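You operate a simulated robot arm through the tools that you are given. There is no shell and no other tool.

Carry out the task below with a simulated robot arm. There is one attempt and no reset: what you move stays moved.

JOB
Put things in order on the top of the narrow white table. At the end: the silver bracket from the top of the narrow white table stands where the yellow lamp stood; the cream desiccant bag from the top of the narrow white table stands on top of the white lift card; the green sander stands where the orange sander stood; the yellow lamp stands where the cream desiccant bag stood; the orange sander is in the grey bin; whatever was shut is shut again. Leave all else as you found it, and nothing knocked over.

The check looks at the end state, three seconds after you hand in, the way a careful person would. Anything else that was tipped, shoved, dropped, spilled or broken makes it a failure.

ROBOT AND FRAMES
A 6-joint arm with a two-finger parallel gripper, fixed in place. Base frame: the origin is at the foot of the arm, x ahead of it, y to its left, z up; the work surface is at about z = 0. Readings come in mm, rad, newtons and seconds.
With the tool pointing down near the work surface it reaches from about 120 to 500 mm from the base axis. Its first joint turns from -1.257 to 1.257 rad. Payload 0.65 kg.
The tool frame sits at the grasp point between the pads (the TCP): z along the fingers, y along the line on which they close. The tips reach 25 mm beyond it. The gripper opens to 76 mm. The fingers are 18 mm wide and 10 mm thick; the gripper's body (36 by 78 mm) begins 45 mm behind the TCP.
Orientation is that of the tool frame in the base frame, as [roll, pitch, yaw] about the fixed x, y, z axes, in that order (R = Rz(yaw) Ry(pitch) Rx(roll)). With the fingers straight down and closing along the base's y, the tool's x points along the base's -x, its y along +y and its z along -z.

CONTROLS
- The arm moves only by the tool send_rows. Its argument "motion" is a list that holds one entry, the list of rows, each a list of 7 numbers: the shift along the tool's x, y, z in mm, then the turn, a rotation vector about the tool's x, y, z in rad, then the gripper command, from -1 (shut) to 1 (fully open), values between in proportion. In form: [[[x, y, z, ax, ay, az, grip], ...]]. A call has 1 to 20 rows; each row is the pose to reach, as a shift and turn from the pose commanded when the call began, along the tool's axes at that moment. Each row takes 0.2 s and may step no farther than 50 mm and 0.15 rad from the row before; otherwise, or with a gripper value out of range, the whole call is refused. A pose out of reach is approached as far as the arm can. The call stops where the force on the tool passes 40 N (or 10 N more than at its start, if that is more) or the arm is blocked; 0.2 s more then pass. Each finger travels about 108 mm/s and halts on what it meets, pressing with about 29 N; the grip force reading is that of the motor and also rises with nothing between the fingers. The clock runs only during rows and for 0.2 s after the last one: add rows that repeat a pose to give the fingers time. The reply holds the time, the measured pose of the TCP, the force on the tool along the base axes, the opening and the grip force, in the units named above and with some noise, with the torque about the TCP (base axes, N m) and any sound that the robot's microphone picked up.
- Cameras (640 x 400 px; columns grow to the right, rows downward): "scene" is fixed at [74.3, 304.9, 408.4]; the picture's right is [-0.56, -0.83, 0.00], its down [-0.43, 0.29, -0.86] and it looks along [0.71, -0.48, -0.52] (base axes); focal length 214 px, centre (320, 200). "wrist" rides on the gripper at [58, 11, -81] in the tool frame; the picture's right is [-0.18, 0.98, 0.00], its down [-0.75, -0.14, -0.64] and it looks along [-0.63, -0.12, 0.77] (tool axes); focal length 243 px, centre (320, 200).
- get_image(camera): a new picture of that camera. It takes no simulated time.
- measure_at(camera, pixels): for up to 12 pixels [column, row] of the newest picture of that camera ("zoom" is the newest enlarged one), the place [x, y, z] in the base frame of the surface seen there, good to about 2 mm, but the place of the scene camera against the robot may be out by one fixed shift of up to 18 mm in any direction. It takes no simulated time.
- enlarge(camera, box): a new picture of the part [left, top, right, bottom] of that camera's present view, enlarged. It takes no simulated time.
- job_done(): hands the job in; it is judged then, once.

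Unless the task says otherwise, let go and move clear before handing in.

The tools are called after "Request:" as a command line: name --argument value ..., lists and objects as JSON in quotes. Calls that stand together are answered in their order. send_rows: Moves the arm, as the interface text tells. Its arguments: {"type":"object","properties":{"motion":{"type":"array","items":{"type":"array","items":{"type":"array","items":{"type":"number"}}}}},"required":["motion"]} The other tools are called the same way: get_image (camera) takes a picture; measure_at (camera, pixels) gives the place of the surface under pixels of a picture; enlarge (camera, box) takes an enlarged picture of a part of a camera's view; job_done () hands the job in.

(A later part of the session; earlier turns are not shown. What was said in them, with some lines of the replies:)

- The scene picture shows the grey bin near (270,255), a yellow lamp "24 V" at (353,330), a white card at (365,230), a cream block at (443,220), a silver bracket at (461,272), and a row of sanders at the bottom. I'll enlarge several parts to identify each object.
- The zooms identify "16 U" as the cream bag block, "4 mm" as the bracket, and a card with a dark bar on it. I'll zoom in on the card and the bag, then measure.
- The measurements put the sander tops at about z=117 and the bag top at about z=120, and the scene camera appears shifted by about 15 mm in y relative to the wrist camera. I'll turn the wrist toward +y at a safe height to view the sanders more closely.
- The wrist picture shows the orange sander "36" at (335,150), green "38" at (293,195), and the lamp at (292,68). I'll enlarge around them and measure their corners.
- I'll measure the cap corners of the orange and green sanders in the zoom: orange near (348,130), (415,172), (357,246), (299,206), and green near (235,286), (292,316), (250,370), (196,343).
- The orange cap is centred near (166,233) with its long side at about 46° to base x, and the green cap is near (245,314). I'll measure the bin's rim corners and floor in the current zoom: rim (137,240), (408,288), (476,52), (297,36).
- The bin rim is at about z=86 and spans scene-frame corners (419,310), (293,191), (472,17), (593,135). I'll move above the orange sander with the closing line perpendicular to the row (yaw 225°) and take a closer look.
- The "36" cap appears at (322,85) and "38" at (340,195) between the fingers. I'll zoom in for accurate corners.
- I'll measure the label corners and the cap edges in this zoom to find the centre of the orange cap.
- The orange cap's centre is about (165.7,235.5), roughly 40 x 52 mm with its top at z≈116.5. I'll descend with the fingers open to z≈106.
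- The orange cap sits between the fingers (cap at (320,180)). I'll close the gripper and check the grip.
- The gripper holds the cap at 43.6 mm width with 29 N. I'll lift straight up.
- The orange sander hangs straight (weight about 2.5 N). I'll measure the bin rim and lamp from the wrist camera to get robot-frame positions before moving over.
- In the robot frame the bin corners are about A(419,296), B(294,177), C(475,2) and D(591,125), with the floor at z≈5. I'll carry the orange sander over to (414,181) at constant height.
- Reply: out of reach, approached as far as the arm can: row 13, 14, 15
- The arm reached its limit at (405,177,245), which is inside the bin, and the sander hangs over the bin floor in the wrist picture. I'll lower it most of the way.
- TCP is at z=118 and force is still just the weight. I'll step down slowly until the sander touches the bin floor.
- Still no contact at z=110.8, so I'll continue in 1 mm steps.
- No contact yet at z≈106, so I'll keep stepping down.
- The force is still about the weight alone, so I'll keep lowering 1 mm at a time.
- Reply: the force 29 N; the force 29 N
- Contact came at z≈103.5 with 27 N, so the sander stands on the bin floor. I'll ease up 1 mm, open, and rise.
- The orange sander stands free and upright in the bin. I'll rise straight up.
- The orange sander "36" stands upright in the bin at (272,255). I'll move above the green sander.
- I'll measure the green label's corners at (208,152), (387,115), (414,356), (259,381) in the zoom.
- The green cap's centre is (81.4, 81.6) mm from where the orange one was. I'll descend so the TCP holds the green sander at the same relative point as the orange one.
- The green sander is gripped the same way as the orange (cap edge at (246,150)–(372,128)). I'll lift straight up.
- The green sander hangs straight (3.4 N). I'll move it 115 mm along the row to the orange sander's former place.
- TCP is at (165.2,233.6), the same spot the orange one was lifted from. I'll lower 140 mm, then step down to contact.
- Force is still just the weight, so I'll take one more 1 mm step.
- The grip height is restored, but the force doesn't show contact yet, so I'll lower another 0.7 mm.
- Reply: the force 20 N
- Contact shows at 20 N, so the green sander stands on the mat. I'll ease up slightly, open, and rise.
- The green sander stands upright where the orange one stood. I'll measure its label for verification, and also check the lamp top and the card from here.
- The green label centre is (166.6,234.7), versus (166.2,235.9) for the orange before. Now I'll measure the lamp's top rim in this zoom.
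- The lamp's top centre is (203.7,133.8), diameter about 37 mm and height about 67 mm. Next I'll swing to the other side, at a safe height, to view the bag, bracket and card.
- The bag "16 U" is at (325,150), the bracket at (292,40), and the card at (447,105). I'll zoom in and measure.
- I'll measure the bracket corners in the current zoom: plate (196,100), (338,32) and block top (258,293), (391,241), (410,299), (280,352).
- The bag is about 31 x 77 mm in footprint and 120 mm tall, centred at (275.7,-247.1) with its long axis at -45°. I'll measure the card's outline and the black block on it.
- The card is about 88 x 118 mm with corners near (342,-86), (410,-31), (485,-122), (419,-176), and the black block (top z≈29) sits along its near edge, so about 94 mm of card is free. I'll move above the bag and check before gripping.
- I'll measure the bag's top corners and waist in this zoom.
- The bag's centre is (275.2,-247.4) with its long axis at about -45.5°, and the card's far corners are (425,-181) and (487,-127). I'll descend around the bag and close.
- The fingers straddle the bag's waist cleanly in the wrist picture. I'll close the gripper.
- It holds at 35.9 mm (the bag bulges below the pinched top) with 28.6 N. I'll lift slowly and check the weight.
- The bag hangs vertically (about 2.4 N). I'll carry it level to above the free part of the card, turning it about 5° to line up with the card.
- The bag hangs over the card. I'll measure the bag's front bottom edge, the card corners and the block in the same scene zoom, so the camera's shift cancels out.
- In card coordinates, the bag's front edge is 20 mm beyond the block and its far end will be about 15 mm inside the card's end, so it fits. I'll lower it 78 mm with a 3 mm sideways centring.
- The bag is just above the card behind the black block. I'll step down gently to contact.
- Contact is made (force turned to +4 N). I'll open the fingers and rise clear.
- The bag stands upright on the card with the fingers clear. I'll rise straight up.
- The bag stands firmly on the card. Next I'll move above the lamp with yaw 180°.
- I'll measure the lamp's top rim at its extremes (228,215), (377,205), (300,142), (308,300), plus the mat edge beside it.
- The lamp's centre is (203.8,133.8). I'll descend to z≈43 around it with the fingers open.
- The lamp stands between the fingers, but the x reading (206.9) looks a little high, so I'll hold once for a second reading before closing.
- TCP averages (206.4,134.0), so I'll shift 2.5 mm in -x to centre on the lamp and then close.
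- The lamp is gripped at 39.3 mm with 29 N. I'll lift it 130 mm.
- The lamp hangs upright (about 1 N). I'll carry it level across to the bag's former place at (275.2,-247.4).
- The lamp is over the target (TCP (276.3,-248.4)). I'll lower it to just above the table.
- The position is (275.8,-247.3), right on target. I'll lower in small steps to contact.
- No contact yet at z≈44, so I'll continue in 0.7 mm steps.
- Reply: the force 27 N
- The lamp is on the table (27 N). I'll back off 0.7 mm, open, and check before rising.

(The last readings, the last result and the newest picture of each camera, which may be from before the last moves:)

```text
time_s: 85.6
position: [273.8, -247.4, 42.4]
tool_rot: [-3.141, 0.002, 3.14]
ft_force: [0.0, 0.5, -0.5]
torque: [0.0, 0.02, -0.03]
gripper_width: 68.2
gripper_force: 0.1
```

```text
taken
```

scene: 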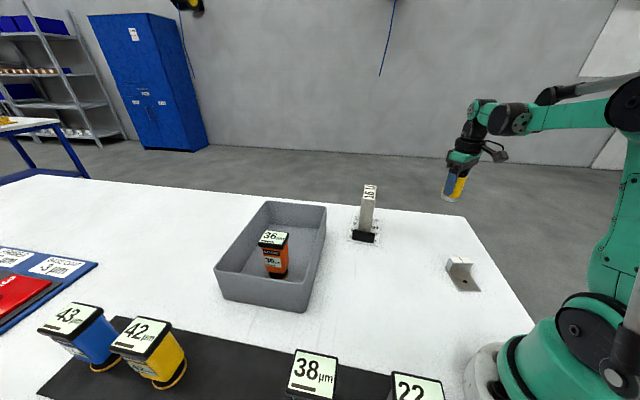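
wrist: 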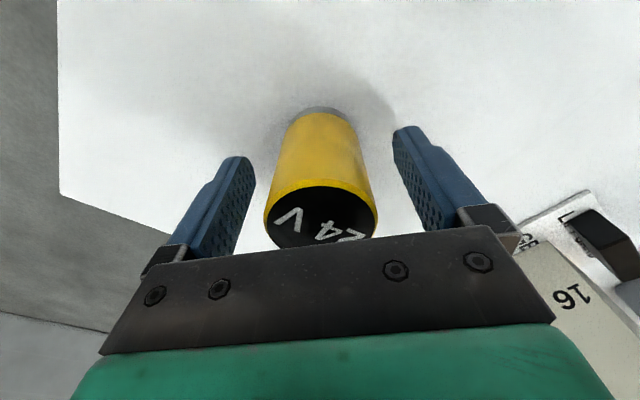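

The lamp stands free and upright. I'll rise straight up.

Request:
send_rows --motion '[[[0, 0, -5, 0, 0, 0, 0.8], [0, 0, -16, 0, 0, 0, 0.8], [0, 0, -34, 0, 0, 0, 0.8], [0, 0, -56, 0, 0, 0, 0.8], [0, 0, -80, 0, 0, 0, 1], [0, 0, -104, 0, 0, 0, 1], [0, 0, -128, 0, 0, 0, 1], [0, 0, -152, 0, 0, 0, 1], [0, 0, -176, 0, 0, 0, 1], [0, 0, -190, 0, 0, 0, 1], [0, 0, -190, 0, 0, 0, 1]]]'

Request:
get_image --camera "wrist"

Request:
get_image --camera "scene"

```text
time_s: 88.0
position: [274.9, -246.5, 232.7]
tool_rot: [-3.14, 0.002, 3.14]
ft_force: [0.2, 0.2, 0.3]
torque: [0.0, 0.0, -0.03]
gripper_width: 75.9
gripper_force: 0.0
```

```text
taken
```

wrist: 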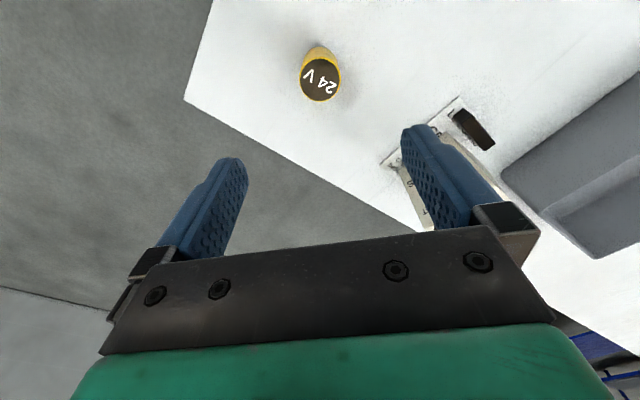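

```text
taken
```

scene: 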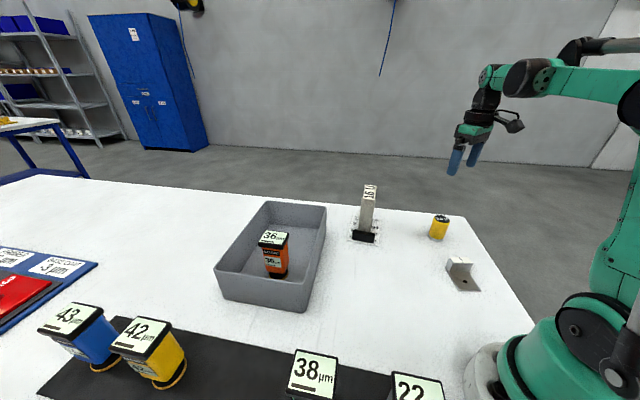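

The lamp stands where the bag was, at (440,227) in the scene picture. Now I'll move above the bracket's upright block (centre about (181.6,-177.3)), turning so that the fingers close across its 15 mm thickness.

Request:
send_rows --motion '[[[11.7, 8.7, 3, 0, 0, -0.116, 1], [23.3, 17.3, 10, 0, 0, -0.231, 1], [35, 26, 20, 0, 0, -0.347, 1], [46.7, 34.6, 30, 0, 0, -0.463, 1], [58.3, 43.3, 42, 0, 0, -0.578, 1], [70, 51.9, 54, 0, 0, -0.694, 1], [81.6, 60.6, 66, 0, 0, -0.81, 1], [93.3, 69.2, 76, 0, 0, -0.925, 1], [93.3, 69.2, 76, 0, 0, -0.925, 1]]]'

Request:
get_image --camera "wrist"

Request:
enlarge --camera "wrist" --box '[240, 30, 400, 150]'

Request:
get_image --camera "scene"

```text
time_s: 90.0
position: [181.0, -176.3, 156.9]
tool_rot: [-3.14, -0.001, -2.217]
ft_force: [0.4, 0.2, 0.9]
torque: [0.02, 0.03, 0.0]
gripper_width: 75.9
gripper_force: 0.1
```

```text
taken
```

wrist: 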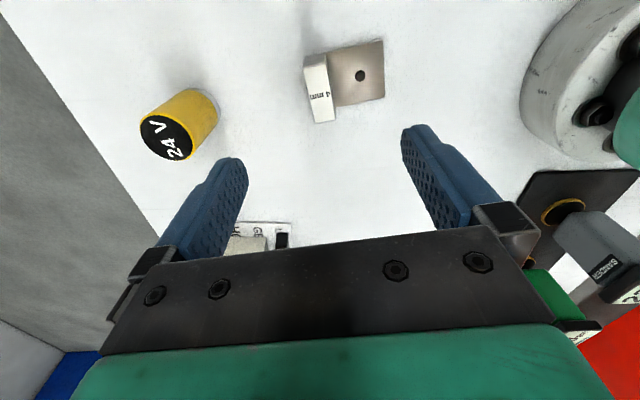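

```text
3.33 times, centred on (320, 90) of wrist
```

zoom: 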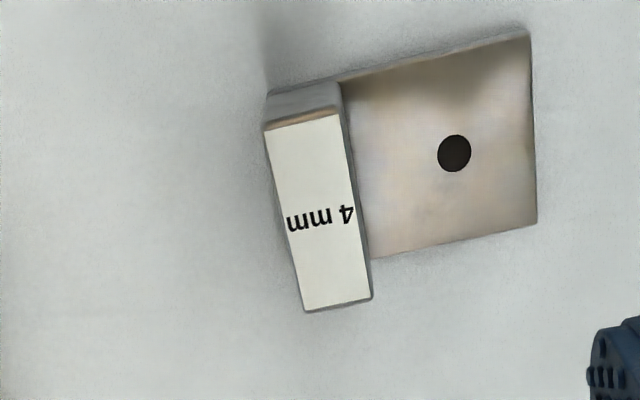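

```text
taken
```

scene: 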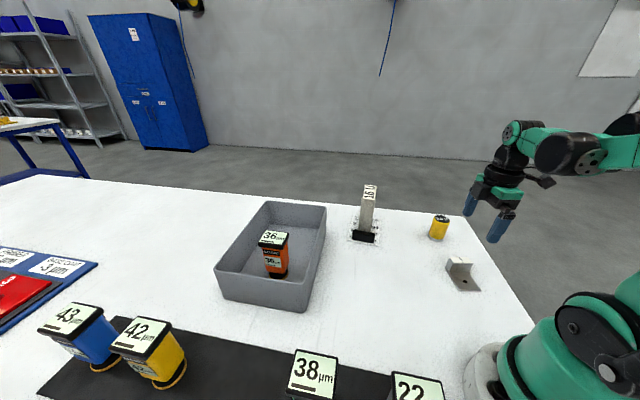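

I'll measure the block's top corners and the plate's corners in this zoom, and the placed lamp's top in the wrist picture.

Request:
measure_at --camera "zoom" --pixels '[[269, 131], [336, 117], [369, 295], [307, 306], [525, 40], [534, 221], [376, 254], [345, 90], [320, 215], [270, 98], [450, 200], [338, 84]]'

Request:
measure_at --camera "wrist" --pixels '[[166, 138], [142, 137], [190, 141], [160, 118], [172, 159], [216, 100]]'

```text
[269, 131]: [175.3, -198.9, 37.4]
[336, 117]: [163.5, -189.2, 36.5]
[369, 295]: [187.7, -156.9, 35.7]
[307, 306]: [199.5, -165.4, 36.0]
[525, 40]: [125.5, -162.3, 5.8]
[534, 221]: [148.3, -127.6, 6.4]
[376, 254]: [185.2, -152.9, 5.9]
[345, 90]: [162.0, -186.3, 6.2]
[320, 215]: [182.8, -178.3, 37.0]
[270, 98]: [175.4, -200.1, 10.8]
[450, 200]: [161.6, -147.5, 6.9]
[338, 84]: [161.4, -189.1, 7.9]
```

```text
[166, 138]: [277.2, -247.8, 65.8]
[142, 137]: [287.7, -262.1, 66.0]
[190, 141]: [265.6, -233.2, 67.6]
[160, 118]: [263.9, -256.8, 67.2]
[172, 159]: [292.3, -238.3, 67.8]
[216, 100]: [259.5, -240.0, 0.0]
```

The lamp's placed centre is (277,-247.6), within 2 mm of target. The block is 14.6 mm thick, centred at (181.5,-177.6). I'll descend to z≈66 first and check alignment.

Request:
send_rows --motion '[[[0.7, -1.2, 18, 0, 0, 0, 1], [0.7, -1.2, 36, 0, 0, 0, 1], [0.7, -1.2, 54, 0, 0, 0, 1], [0.7, -1.2, 72, 0, 0, 0, 1], [0.7, -1.2, 84, 0, 0, 0, 1], [0.7, -1.2, 90, 0, 0, 0, 1], [0.7, -1.2, 90, 0, 0, 0, 1]]]'

Request:
get_image --camera "wrist"

Request:
send_rows --motion '[[[0, 0, 0, 0, 0, 0, 1]]]'

```text
time_s: 91.6
position: [182.0, -178.7, 66.6]
tool_rot: [-3.139, 0.0, -2.219]
ft_force: [0.8, 0.6, 0.2]
torque: [0.01, -0.02, -0.02]
gripper_width: 75.9
gripper_force: 0.1
```

```text
taken
```

wrist: 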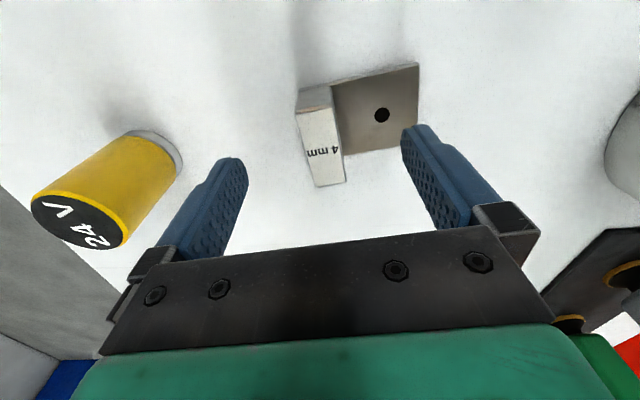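

```text
time_s: 92.0
position: [180.6, -178.6, 66.6]
tool_rot: [-3.137, 0.0, -2.22]
ft_force: [-0.9, 0.4, 1.3]
torque: [-0.02, 0.0, 0.0]
gripper_width: 75.9
gripper_force: 0.0
```

TCP is at (181.3,-178.6), so I'll nudge 1 mm and descend the remaining 30 mm to z≈36.5, which keeps the finger tips about 5 mm above the plate.

Request:
send_rows --motion '[[[-0.9, 0.4, 8, 0, 0, 0, 1], [-0.9, 0.4, 16, 0, 0, 0, 1], [-0.9, 0.4, 24, 0, 0, 0, 1], [-0.9, 0.4, 30, 0, 0, 0, 1], [-0.9, 0.4, 30, 0, 0, 0, 1]]]'

Request:
get_image --camera "wrist"

Request:
enlarge --camera "scene" --box '[420, 200, 520, 300]'

```text
time_s: 93.2
position: [180.7, -177.9, 37.8]
tool_rot: [-3.14, 0.0, -2.219]
ft_force: [1.1, 0.9, -0.1]
torque: [-0.01, -0.02, -0.02]
gripper_width: 75.9
gripper_force: 0.0
```

```text
taken
```

wrist: 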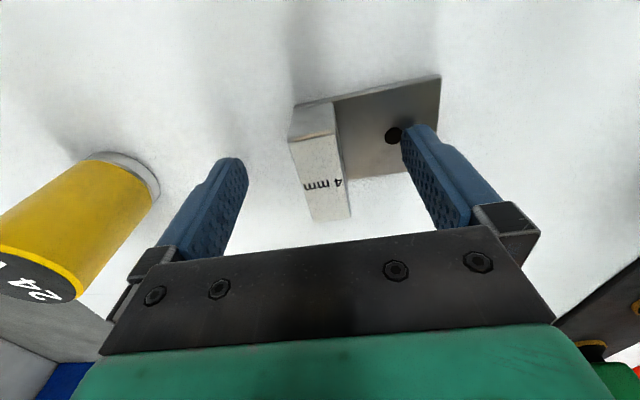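

```text
4.00 times, centred on (470, 250) of scene
```

zoom: 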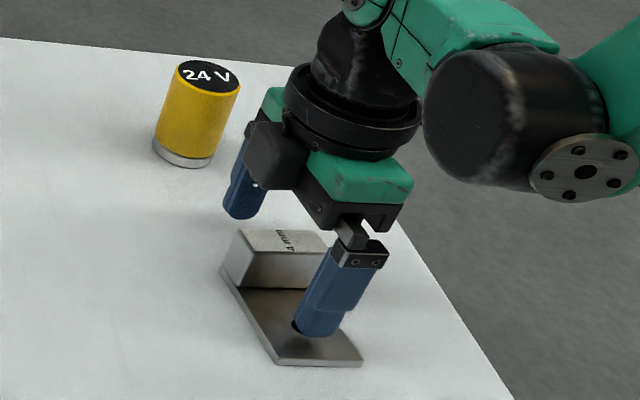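

The fingers straddle the block, with the inner finger above the plate. I'll close the gripper.

Request:
send_rows --motion '[[[0, 0, 0, 0, 0, 0, 0.2], [0, 0, 0, 0, 0, 0, -0.3], [0, 0, 0, 0, 0, 0, -1], [0, 0, 0, 0, 0, 0, -1], [0, 0, 0, 0, 0, 0, -1], [0, 0, 0, 0, 0, 0, -1]]]'

Request:
get_image --camera "wrist"

Request:
enlarge --camera "scene" --box '[420, 200, 520, 300]'

```text
time_s: 94.6
position: [182.2, -178.2, 36.4]
tool_rot: [-3.141, 0.001, -2.219]
ft_force: [-0.4, 0.6, 0.8]
torque: [-0.02, 0.04, 0.02]
gripper_width: 18.4
gripper_force: 29.0
```

```text
taken
```

wrist: 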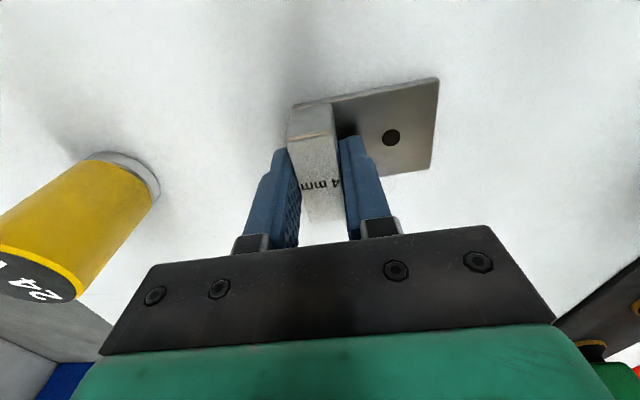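

```text
4.00 times, centred on (470, 250) of scene
```

zoom: 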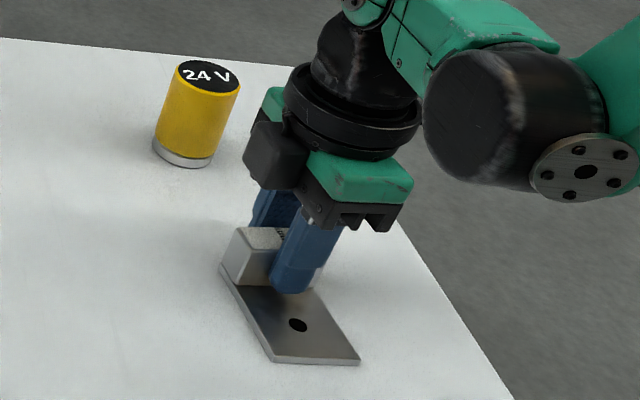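

The block is held at 18.4 mm with 29 N. I'll lift slowly and check for tilting.

Request:
send_rows --motion '[[[0, 0, -2, 0, 0, 0, -1], [0, 0, -6, 0, 0, 0, -1], [0, 0, -12, 0, 0, 0, -1], [0, 0, -20, 0, 0, 0, -1], [0, 0, -30, 0, 0, 0, -1], [0, 0, -40, 0, 0, 0, -1], [0, 0, -50, 0, 0, 0, -1], [0, 0, -60, 0, 0, 0, -1], [0, 0, -70, 0, 0, 0, -1], [0, 0, -80, 0, 0, 0, -1], [0, 0, -90, 0, 0, 0, -1], [0, 0, -90, 0, 0, 0, -1]]]'

Request:
get_image --camera "wrist"

Request:
enlarge --camera "scene" --box '[420, 160, 540, 280]'

```text
time_s: 97.2
position: [181.8, -177.8, 127.4]
tool_rot: [-3.141, 0.001, -2.218]
ft_force: [0.2, -0.5, -0.4]
torque: [-0.01, 0.0, 0.0]
gripper_width: 18.3
gripper_force: 28.9
```

```text
taken
```

wrist: 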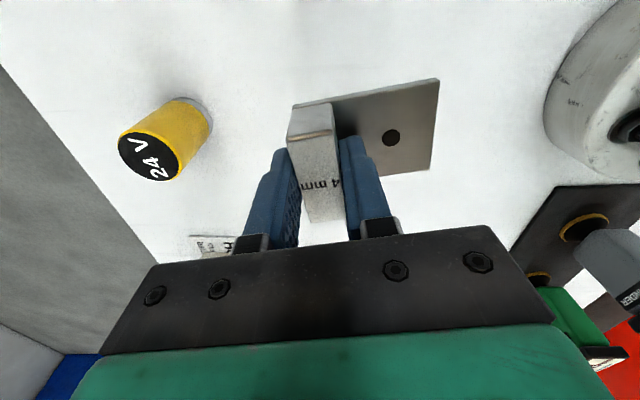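

```text
3.33 times, centred on (480, 220) of scene
```

zoom: 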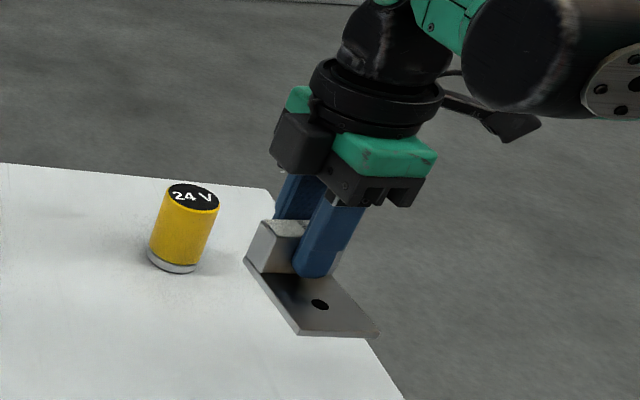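

The bracket is held level. I'll carry it to above the lamp's former place, keeping its orientation; the TCP target is (222.9,119.6), so that the bracket's footprint centre lands on (203.8,133.8).

Request:
send_rows --motion '[[[-9.3, 2.5, -3, 0, 0, 0, -1], [-24.8, 6.7, -8, 0, 0, 0, -1], [-43.1, 12, -14, 0, 0, 0, -1], [-61.3, 17.5, -20, 0, 0, 0, -1], [-82.1, 24.6, -20, 0, 0, 0, -1], [-102.3, 32.3, -20, 0, 0, 0, -1], [-122, 40.9, -20, 0, 0, 0, -1], [-141, 50.4, -20, 0, 0, 0, -1], [-159.1, 60.8, -20, 0, 0, 0, -1], [-176.6, 72.3, -20, 0, 0, 0, -1], [-193.4, 84.7, -20, 0, 0, 0, -1], [-209.6, 97.7, -20, 0, 0, 0, -1], [-225.3, 111.5, -20, 0, 0, 0, -1], [-238.5, 123.7, -20, 0, 0, 0, -1], [-249.3, 134.1, -20, 0, 0, 0, -1], [-258, 142.4, -20, 0, 0, 0, -1], [-262.2, 146.6, -20, 0, 0, 0, -1], [-262.2, 146.6, -20, 0, 0, 0, -1]]]'

Request:
get_image --camera "wrist"

Request:
get_image --camera "scene"

```text
time_s: 101.0
position: [223.7, 119.3, 146.9]
tool_rot: [-3.138, 0.0, -2.218]
ft_force: [-0.5, -0.3, 0.2]
torque: [-0.05, 0.05, -0.01]
gripper_width: 18.2
gripper_force: 29.2
```

```text
taken
```

wrist: 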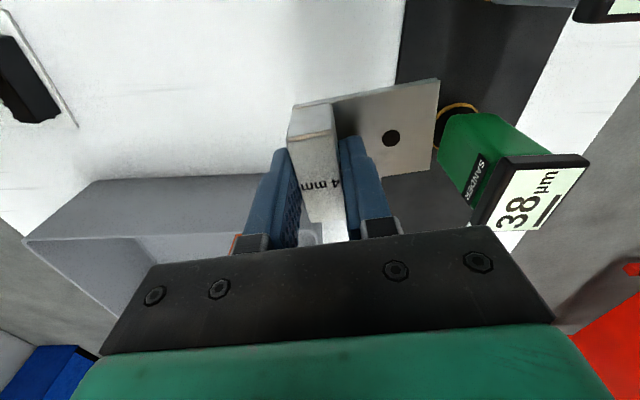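

```text
taken
```

scene: 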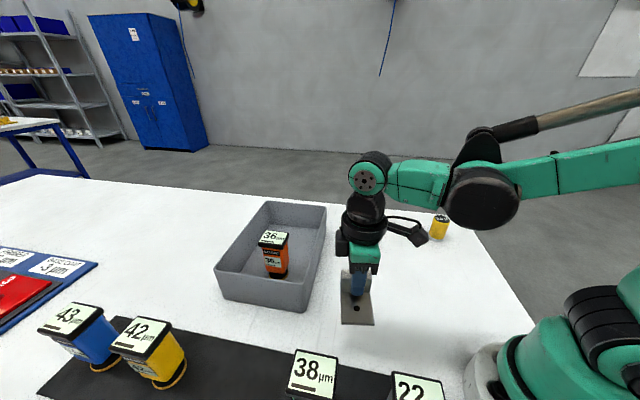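

I'll measure the held bracket's corners in the wrist picture to predict where it will land, and the mat edge near (400,60).

Request:
measure_at --camera "wrist" --pixels '[[436, 82], [430, 167], [388, 174], [292, 137], [332, 128], [310, 219], [343, 212], [293, 110], [397, 70], [402, 30], [405, 5]]'

Request:
enlarge --camera "wrist" --box '[270, 50, 470, 230]'

```text
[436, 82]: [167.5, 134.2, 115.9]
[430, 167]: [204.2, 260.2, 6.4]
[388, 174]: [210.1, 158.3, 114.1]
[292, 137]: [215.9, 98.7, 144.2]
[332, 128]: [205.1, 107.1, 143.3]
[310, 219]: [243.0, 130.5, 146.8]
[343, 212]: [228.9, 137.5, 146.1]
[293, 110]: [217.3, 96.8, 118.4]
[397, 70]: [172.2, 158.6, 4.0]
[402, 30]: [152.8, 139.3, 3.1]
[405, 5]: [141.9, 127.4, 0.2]
```

```text
2.22 times, centred on (370, 140) of wrist
```

zoom: 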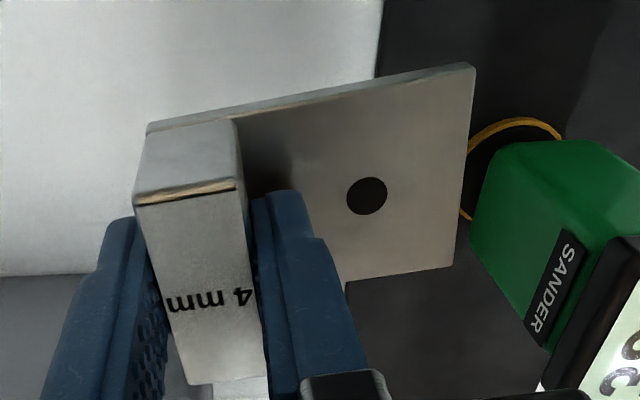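

I'll confirm the remaining plate corner, which is the one closest to the mat, near (449,262) in the zoom.

Request:
measure_at --camera "zoom" --pixels '[[447, 262], [470, 70], [440, 200], [370, 60], [378, 20], [150, 128]]'

```text
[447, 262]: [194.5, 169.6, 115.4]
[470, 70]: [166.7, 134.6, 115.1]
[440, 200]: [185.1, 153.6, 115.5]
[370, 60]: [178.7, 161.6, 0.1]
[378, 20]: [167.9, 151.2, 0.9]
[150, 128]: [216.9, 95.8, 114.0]
```

The landing footprint is centred near (205,133) with a 6 mm margin to the mat. I'll lower 100 mm and recheck.

Request:
send_rows --motion '[[[0, 0, 6, 0, 0, 0, -1], [0, 0, 16, 0, 0, 0, -1], [0, 0, 28, 0, 0, 0, -1], [0, 0, 40, 0, 0, 0, -1], [0, 0, 52, 0, 0, 0, -1], [0, 0, 64, 0, 0, 0, -1], [0, 0, 76, 0, 0, 0, -1], [0, 0, 88, 0, 0, 0, -1], [0, 0, 96, 0, 0, 0, -1], [0, 0, 100, 0, 0, 0, -1], [0, 0, 100, 0, 0, 0, -1]]]'

Request:
send_rows --motion '[[[0, 0, 0, 0, 0, 0, -1]]]'

Request:
get_image --camera "wrist"

Request:
enlarge --camera "scene" --box '[310, 270, 410, 380]'

```text
time_s: 103.4
position: [223.6, 120.9, 46.7]
tool_rot: [-3.14, -0.001, -2.22]
ft_force: [-0.6, 0.8, -1.1]
torque: [-0.03, 0.01, -0.02]
gripper_width: 18.2
gripper_force: 28.9
```

```text
time_s: 103.8
position: [222.3, 119.3, 46.7]
tool_rot: [-3.14, 0.0, -2.22]
ft_force: [-0.2, -1.3, -0.9]
torque: [0.0, 0.03, -0.02]
gripper_width: 18.1
gripper_force: 28.9
```

```text
taken
```

wrist: 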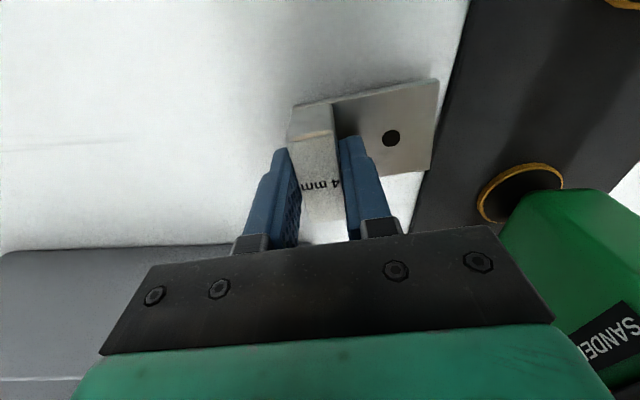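

```text
3.64 times, centred on (360, 325) of scene
```

zoom: 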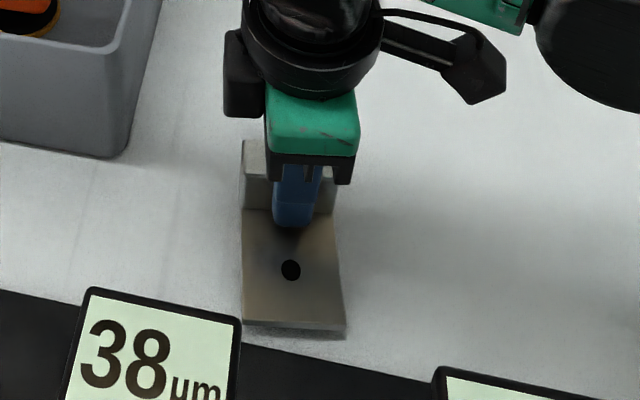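

The plate's corner is clear of the mat (white strip at (425,180)). I'll step down to the table.

Request:
send_rows --motion '[[[0, 0, 3, 0, 0, 0, -1], [0, 0, 6, 0, 0, 0, -1], [0, 0, 7, 0, 0, 0, -1], [0, 0, 7, 0, 0, 0, -1]]]'

Request:
send_rows --motion '[[[0, 0, 1, 0, 0, 0, -1], [0, 0, 1, 0, 0, 0, -1]]]'

Request:
send_rows --motion '[[[0, 0, 1, 0, 0, 0, -1], [0, 0, 1, 0, 0, 0, -1]]]'

```text
time_s: 104.8
position: [222.3, 119.6, 39.3]
tool_rot: [-3.139, -0.001, -2.218]
ft_force: [-0.3, -0.6, -0.2]
torque: [0.0, 0.02, -0.02]
gripper_width: 18.3
gripper_force: 29.2
```

```text
time_s: 105.4
position: [223.7, 120.6, 39.6]
tool_rot: [-3.141, 0.0, -2.219]
ft_force: [-0.5, 0.0, -0.1]
torque: [0.02, 0.01, -0.02]
gripper_width: 18.3
gripper_force: 28.6
```

```text
time_s: 106.0
position: [222.5, 120.4, 38.4]
tool_rot: [-3.139, -0.001, -2.221]
ft_force: [-0.2, 0.5, 0.2]
torque: [-0.03, -0.01, 0.0]
gripper_width: 18.2
gripper_force: 29.6
```

No contact yet at z≈38, so I'll continue in 0.7 mm steps.

Request:
send_rows --motion '[[[0, 0, 0.7, 0, 0, 0, -1], [0, 0, 0.7, 0, 0, 0, -1]]]'

Request:
send_rows --motion '[[[0, 0, 0.7, 0, 0, 0, -1], [0, 0, 0.7, 0, 0, 0, -1]]]'

```text
time_s: 106.6
position: [223.7, 120.9, 36.8]
tool_rot: [-3.14, 0.0, -2.219]
ft_force: [-0.1, -0.5, 10.0]
torque: [0.06, 0.07, 0.0]
gripper_width: 18.5
gripper_force: 28.9
```

```text
time_s: 107.2
position: [223.5, 119.3, 35.2]
tool_rot: [-3.14, -0.001, -2.218]
ft_force: [-0.1, -0.5, 26.9]
torque: [0.03, 0.08, -0.01]
gripper_width: 18.3
gripper_force: 28.7
```

The bracket is on the table (27 N). I'll ease up 0.8 mm and open the fingers.

Request:
send_rows --motion '[[[0, 0, -0.8, 0, 0, 0, -1], [0, 0, -0.8, 0, 0, 0, -1], [0, 0, -0.8, 0, 0, 0, -0.3], [0, 0, -0.8, 0, 0, 0, 0.2], [0, 0, -0.8, 0, 0, 0, 0.2]]]'

Request:
get_image --camera "wrist"

Request:
enlarge --camera "scene" --box '[310, 270, 410, 380]'

```text
time_s: 108.4
position: [223.3, 120.5, 36.7]
tool_rot: [-3.141, 0.001, -2.218]
ft_force: [-0.6, -0.2, 0.4]
torque: [-0.02, -0.04, -0.03]
gripper_width: 45.5
gripper_force: 0.1
```

```text
taken
```

wrist: 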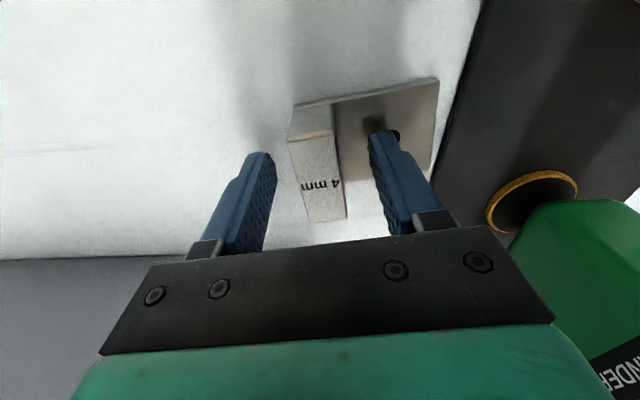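

```text
3.64 times, centred on (360, 325) of scene
```

zoom: 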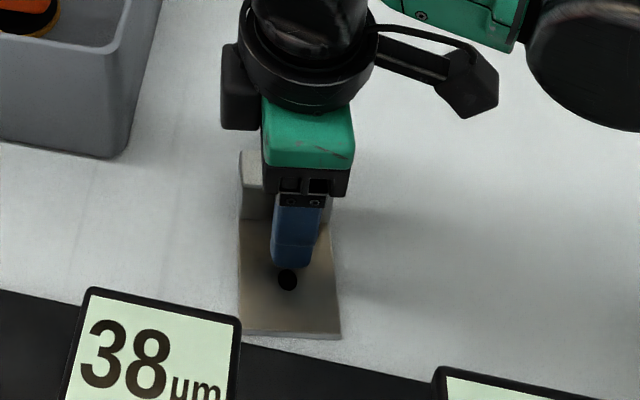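

The bracket is released and flat on the table, clear of the mat. I'll rise straight up well clear.

Request:
send_rows --motion '[[[0, 0, -5, 0, 0, 0, 0.2], [0, 0, -16, 0, 0, 0, 0.2], [0, 0, -34, 0, 0, 0, 0.2], [0, 0, -56, 0, 0, 0, 0.4], [0, 0, -80, 0, 0, 0, 0.6], [0, 0, -104, 0, 0, 0, 0.8], [0, 0, -128, 0, 0, 0, 1], [0, 0, -152, 0, 0, 0, 1], [0, 0, -176, 0, 0, 0, 1], [0, 0, -200, 0, 0, 0, 1], [0, 0, -224, 0, 0, 0, 1], [0, 0, -248, 0, 0, 0, 1], [0, 0, -248, 0, 0, 0, 1]]]'

Request:
get_image --camera "wrist"

Request:
get_image --camera "scene"

```text
time_s: 111.2
position: [223.0, 118.9, 287.2]
tool_rot: [-3.141, 0.001, -2.218]
ft_force: [0.5, -1.4, -0.3]
torque: [-0.01, 0.01, 0.02]
gripper_width: 75.8
gripper_force: 0.1
```

```text
taken
```

wrist: 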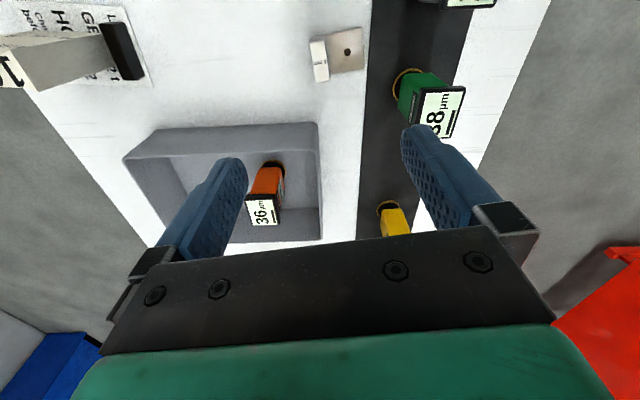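

```text
taken
```

scene: 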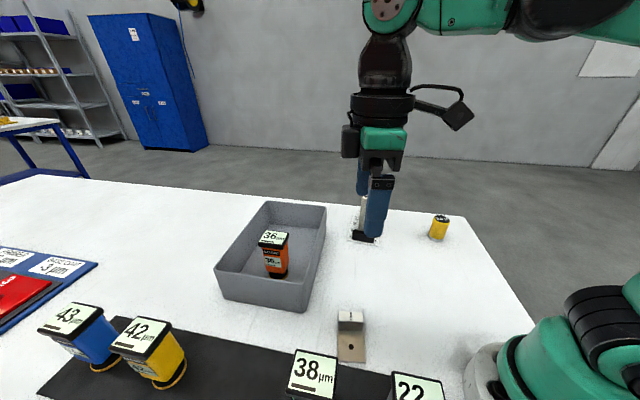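

Everything appears in place. I'll zoom to verify the bracket, bag and lamp.

Request:
enlarge --camera "wrist" --box '[290, 10, 390, 100]'

Request:
enlarge --camera "scene" --box '[320, 170, 480, 280]'

Request:
measure_at --camera "wrist" --pixels '[[361, 29], [362, 67], [312, 43], [318, 80], [324, 40], [328, 78], [347, 50], [262, 212], [436, 112]]'

Request:
enlarge --camera "scene" --box '[0, 230, 240, 400]'

```text
4.44 times, centred on (340, 55) of wrist
```

zoom: 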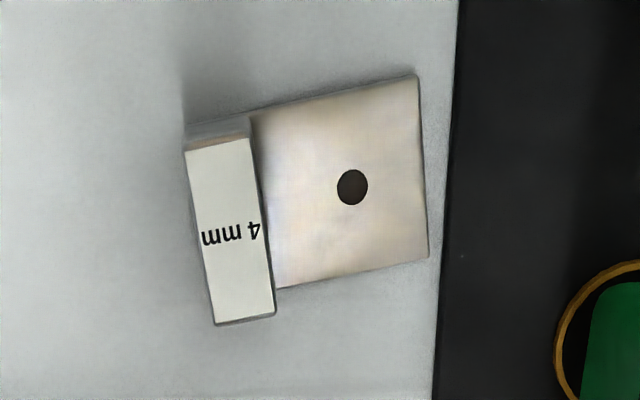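

```text
3.64 times, centred on (400, 225) of scene
```

zoom: 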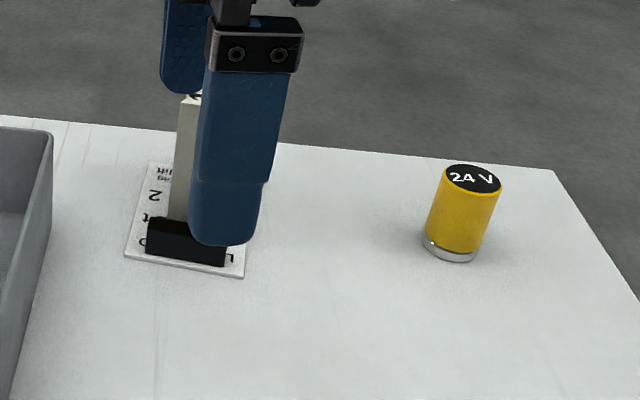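

```text
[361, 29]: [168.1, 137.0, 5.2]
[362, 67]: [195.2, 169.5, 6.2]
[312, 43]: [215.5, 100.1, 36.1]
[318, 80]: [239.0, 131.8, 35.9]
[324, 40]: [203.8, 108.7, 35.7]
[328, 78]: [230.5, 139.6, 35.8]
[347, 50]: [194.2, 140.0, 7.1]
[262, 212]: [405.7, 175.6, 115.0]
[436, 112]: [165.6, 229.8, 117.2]
```

```text
2.35 times, centred on (120, 315) of scene
```

zoom: 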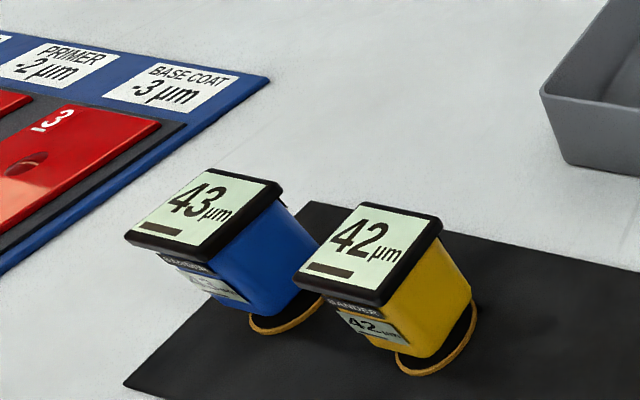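

The bracket's centre is now (204.7,134.6) against the lamp's original (203.8,133.8), and the others look right. I'll back the arm off to its starting pose and take a final look.

Request:
send_rows --motion '[[[4, -2.5, -12, 0, 0, 0.115, 1], [8, -5, -24, 0, 0, 0.23, 1], [12, -7.5, -36, 0, 0, 0.345, 1], [16, -10, -48, 0, 0, 0.46, 1], [20, -15, -60, 0, 0, 0.575, 1], [24, -18, -72, 0, 0, 0.69, 1], [27, -21, -90, 0, 0, 0.805, 1], [30, -25, -115, 0, 0, 0.923, 1], [30, -25, -115, 0, 0, 0.923, 1]]]'

Request:
get_image --camera "scene"

Request:
get_image --camera "wrist"

Request:
enlarge --camera "scene" --box '[320, 170, 480, 280]'

Request:
enlarge --camera "scene" --box '[200, 190, 460, 400]'

```text
time_s: 113.2
position: [224.7, 81.6, 399.7]
tool_rot: [-3.14, 0.003, 3.14]
ft_force: [0.3, -0.4, -0.1]
torque: [0.01, 0.0, -0.05]
gripper_width: 76.2
gripper_force: 0.1
```

```text
taken
```

scene: 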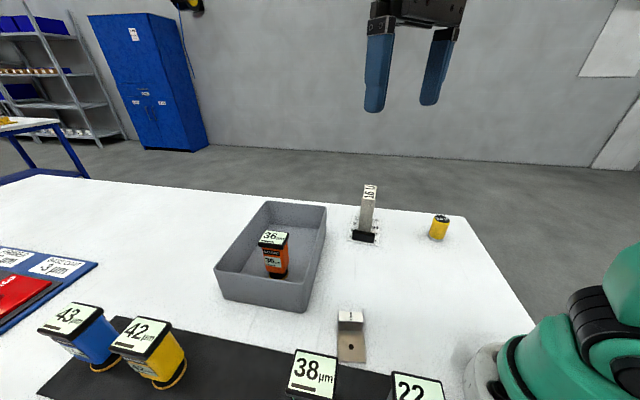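

```text
taken
```

wrist: 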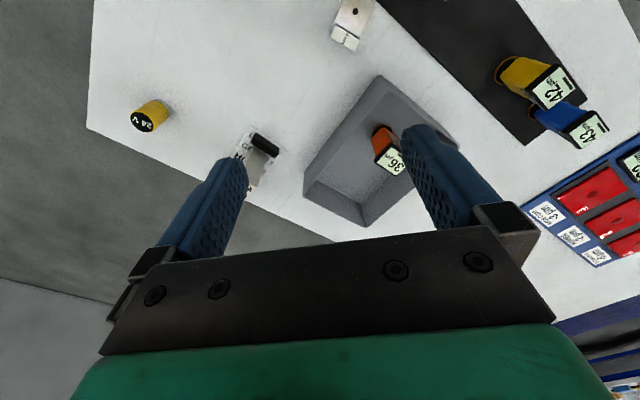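

```text
3.64 times, centred on (400, 225) of scene
```

zoom: 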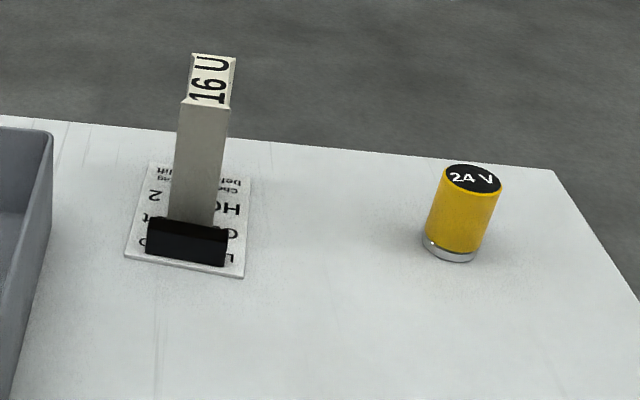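

```text
1.90 times, centred on (330, 295) of scene
```

zoom: 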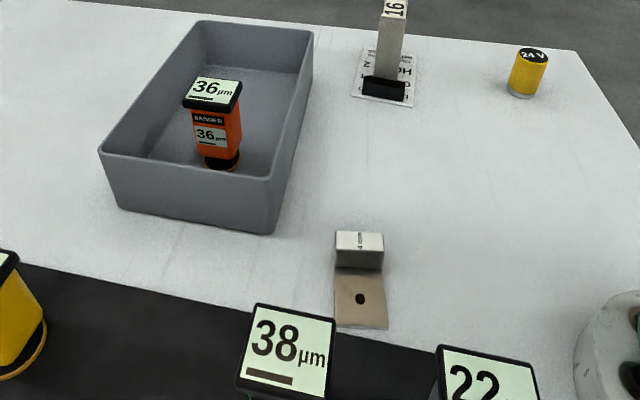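

The final pictures show the bag upright on the card, the lamp in the bag's place, the bracket in the lamp's place, the green sander "38" in the orange's place, and the orange "36" standing in the bin. Nothing else has moved, nothing was opened, and the gripper is empty and clear, so I'll hand in.

Request:
job_done

```text
The job is handed in.
```

I finished all five moves and handed the job in. The last pictures show everything standing upright, with the gripper empty and clear.

| Item | Now stands | How close |
|---|---|---|
| Orange sander | upright in the grey bin | in the near half of the bin, clear of the walls |
| Green sander | where the orange sander stood | about 1 mm off |
| Cream desiccant bag | on top of the white lift card | whole base on the card, about 20 mm clear of the black block on it |
| Yellow lamp | where the bag stood | about 2 mm off |
| Silver bracket | where the lamp stood | about 1 mm off, facing the same way as before |

I didn't open anything, so there was nothing to shut again. The black block stayed on the card, and nothing else on the table was touched.
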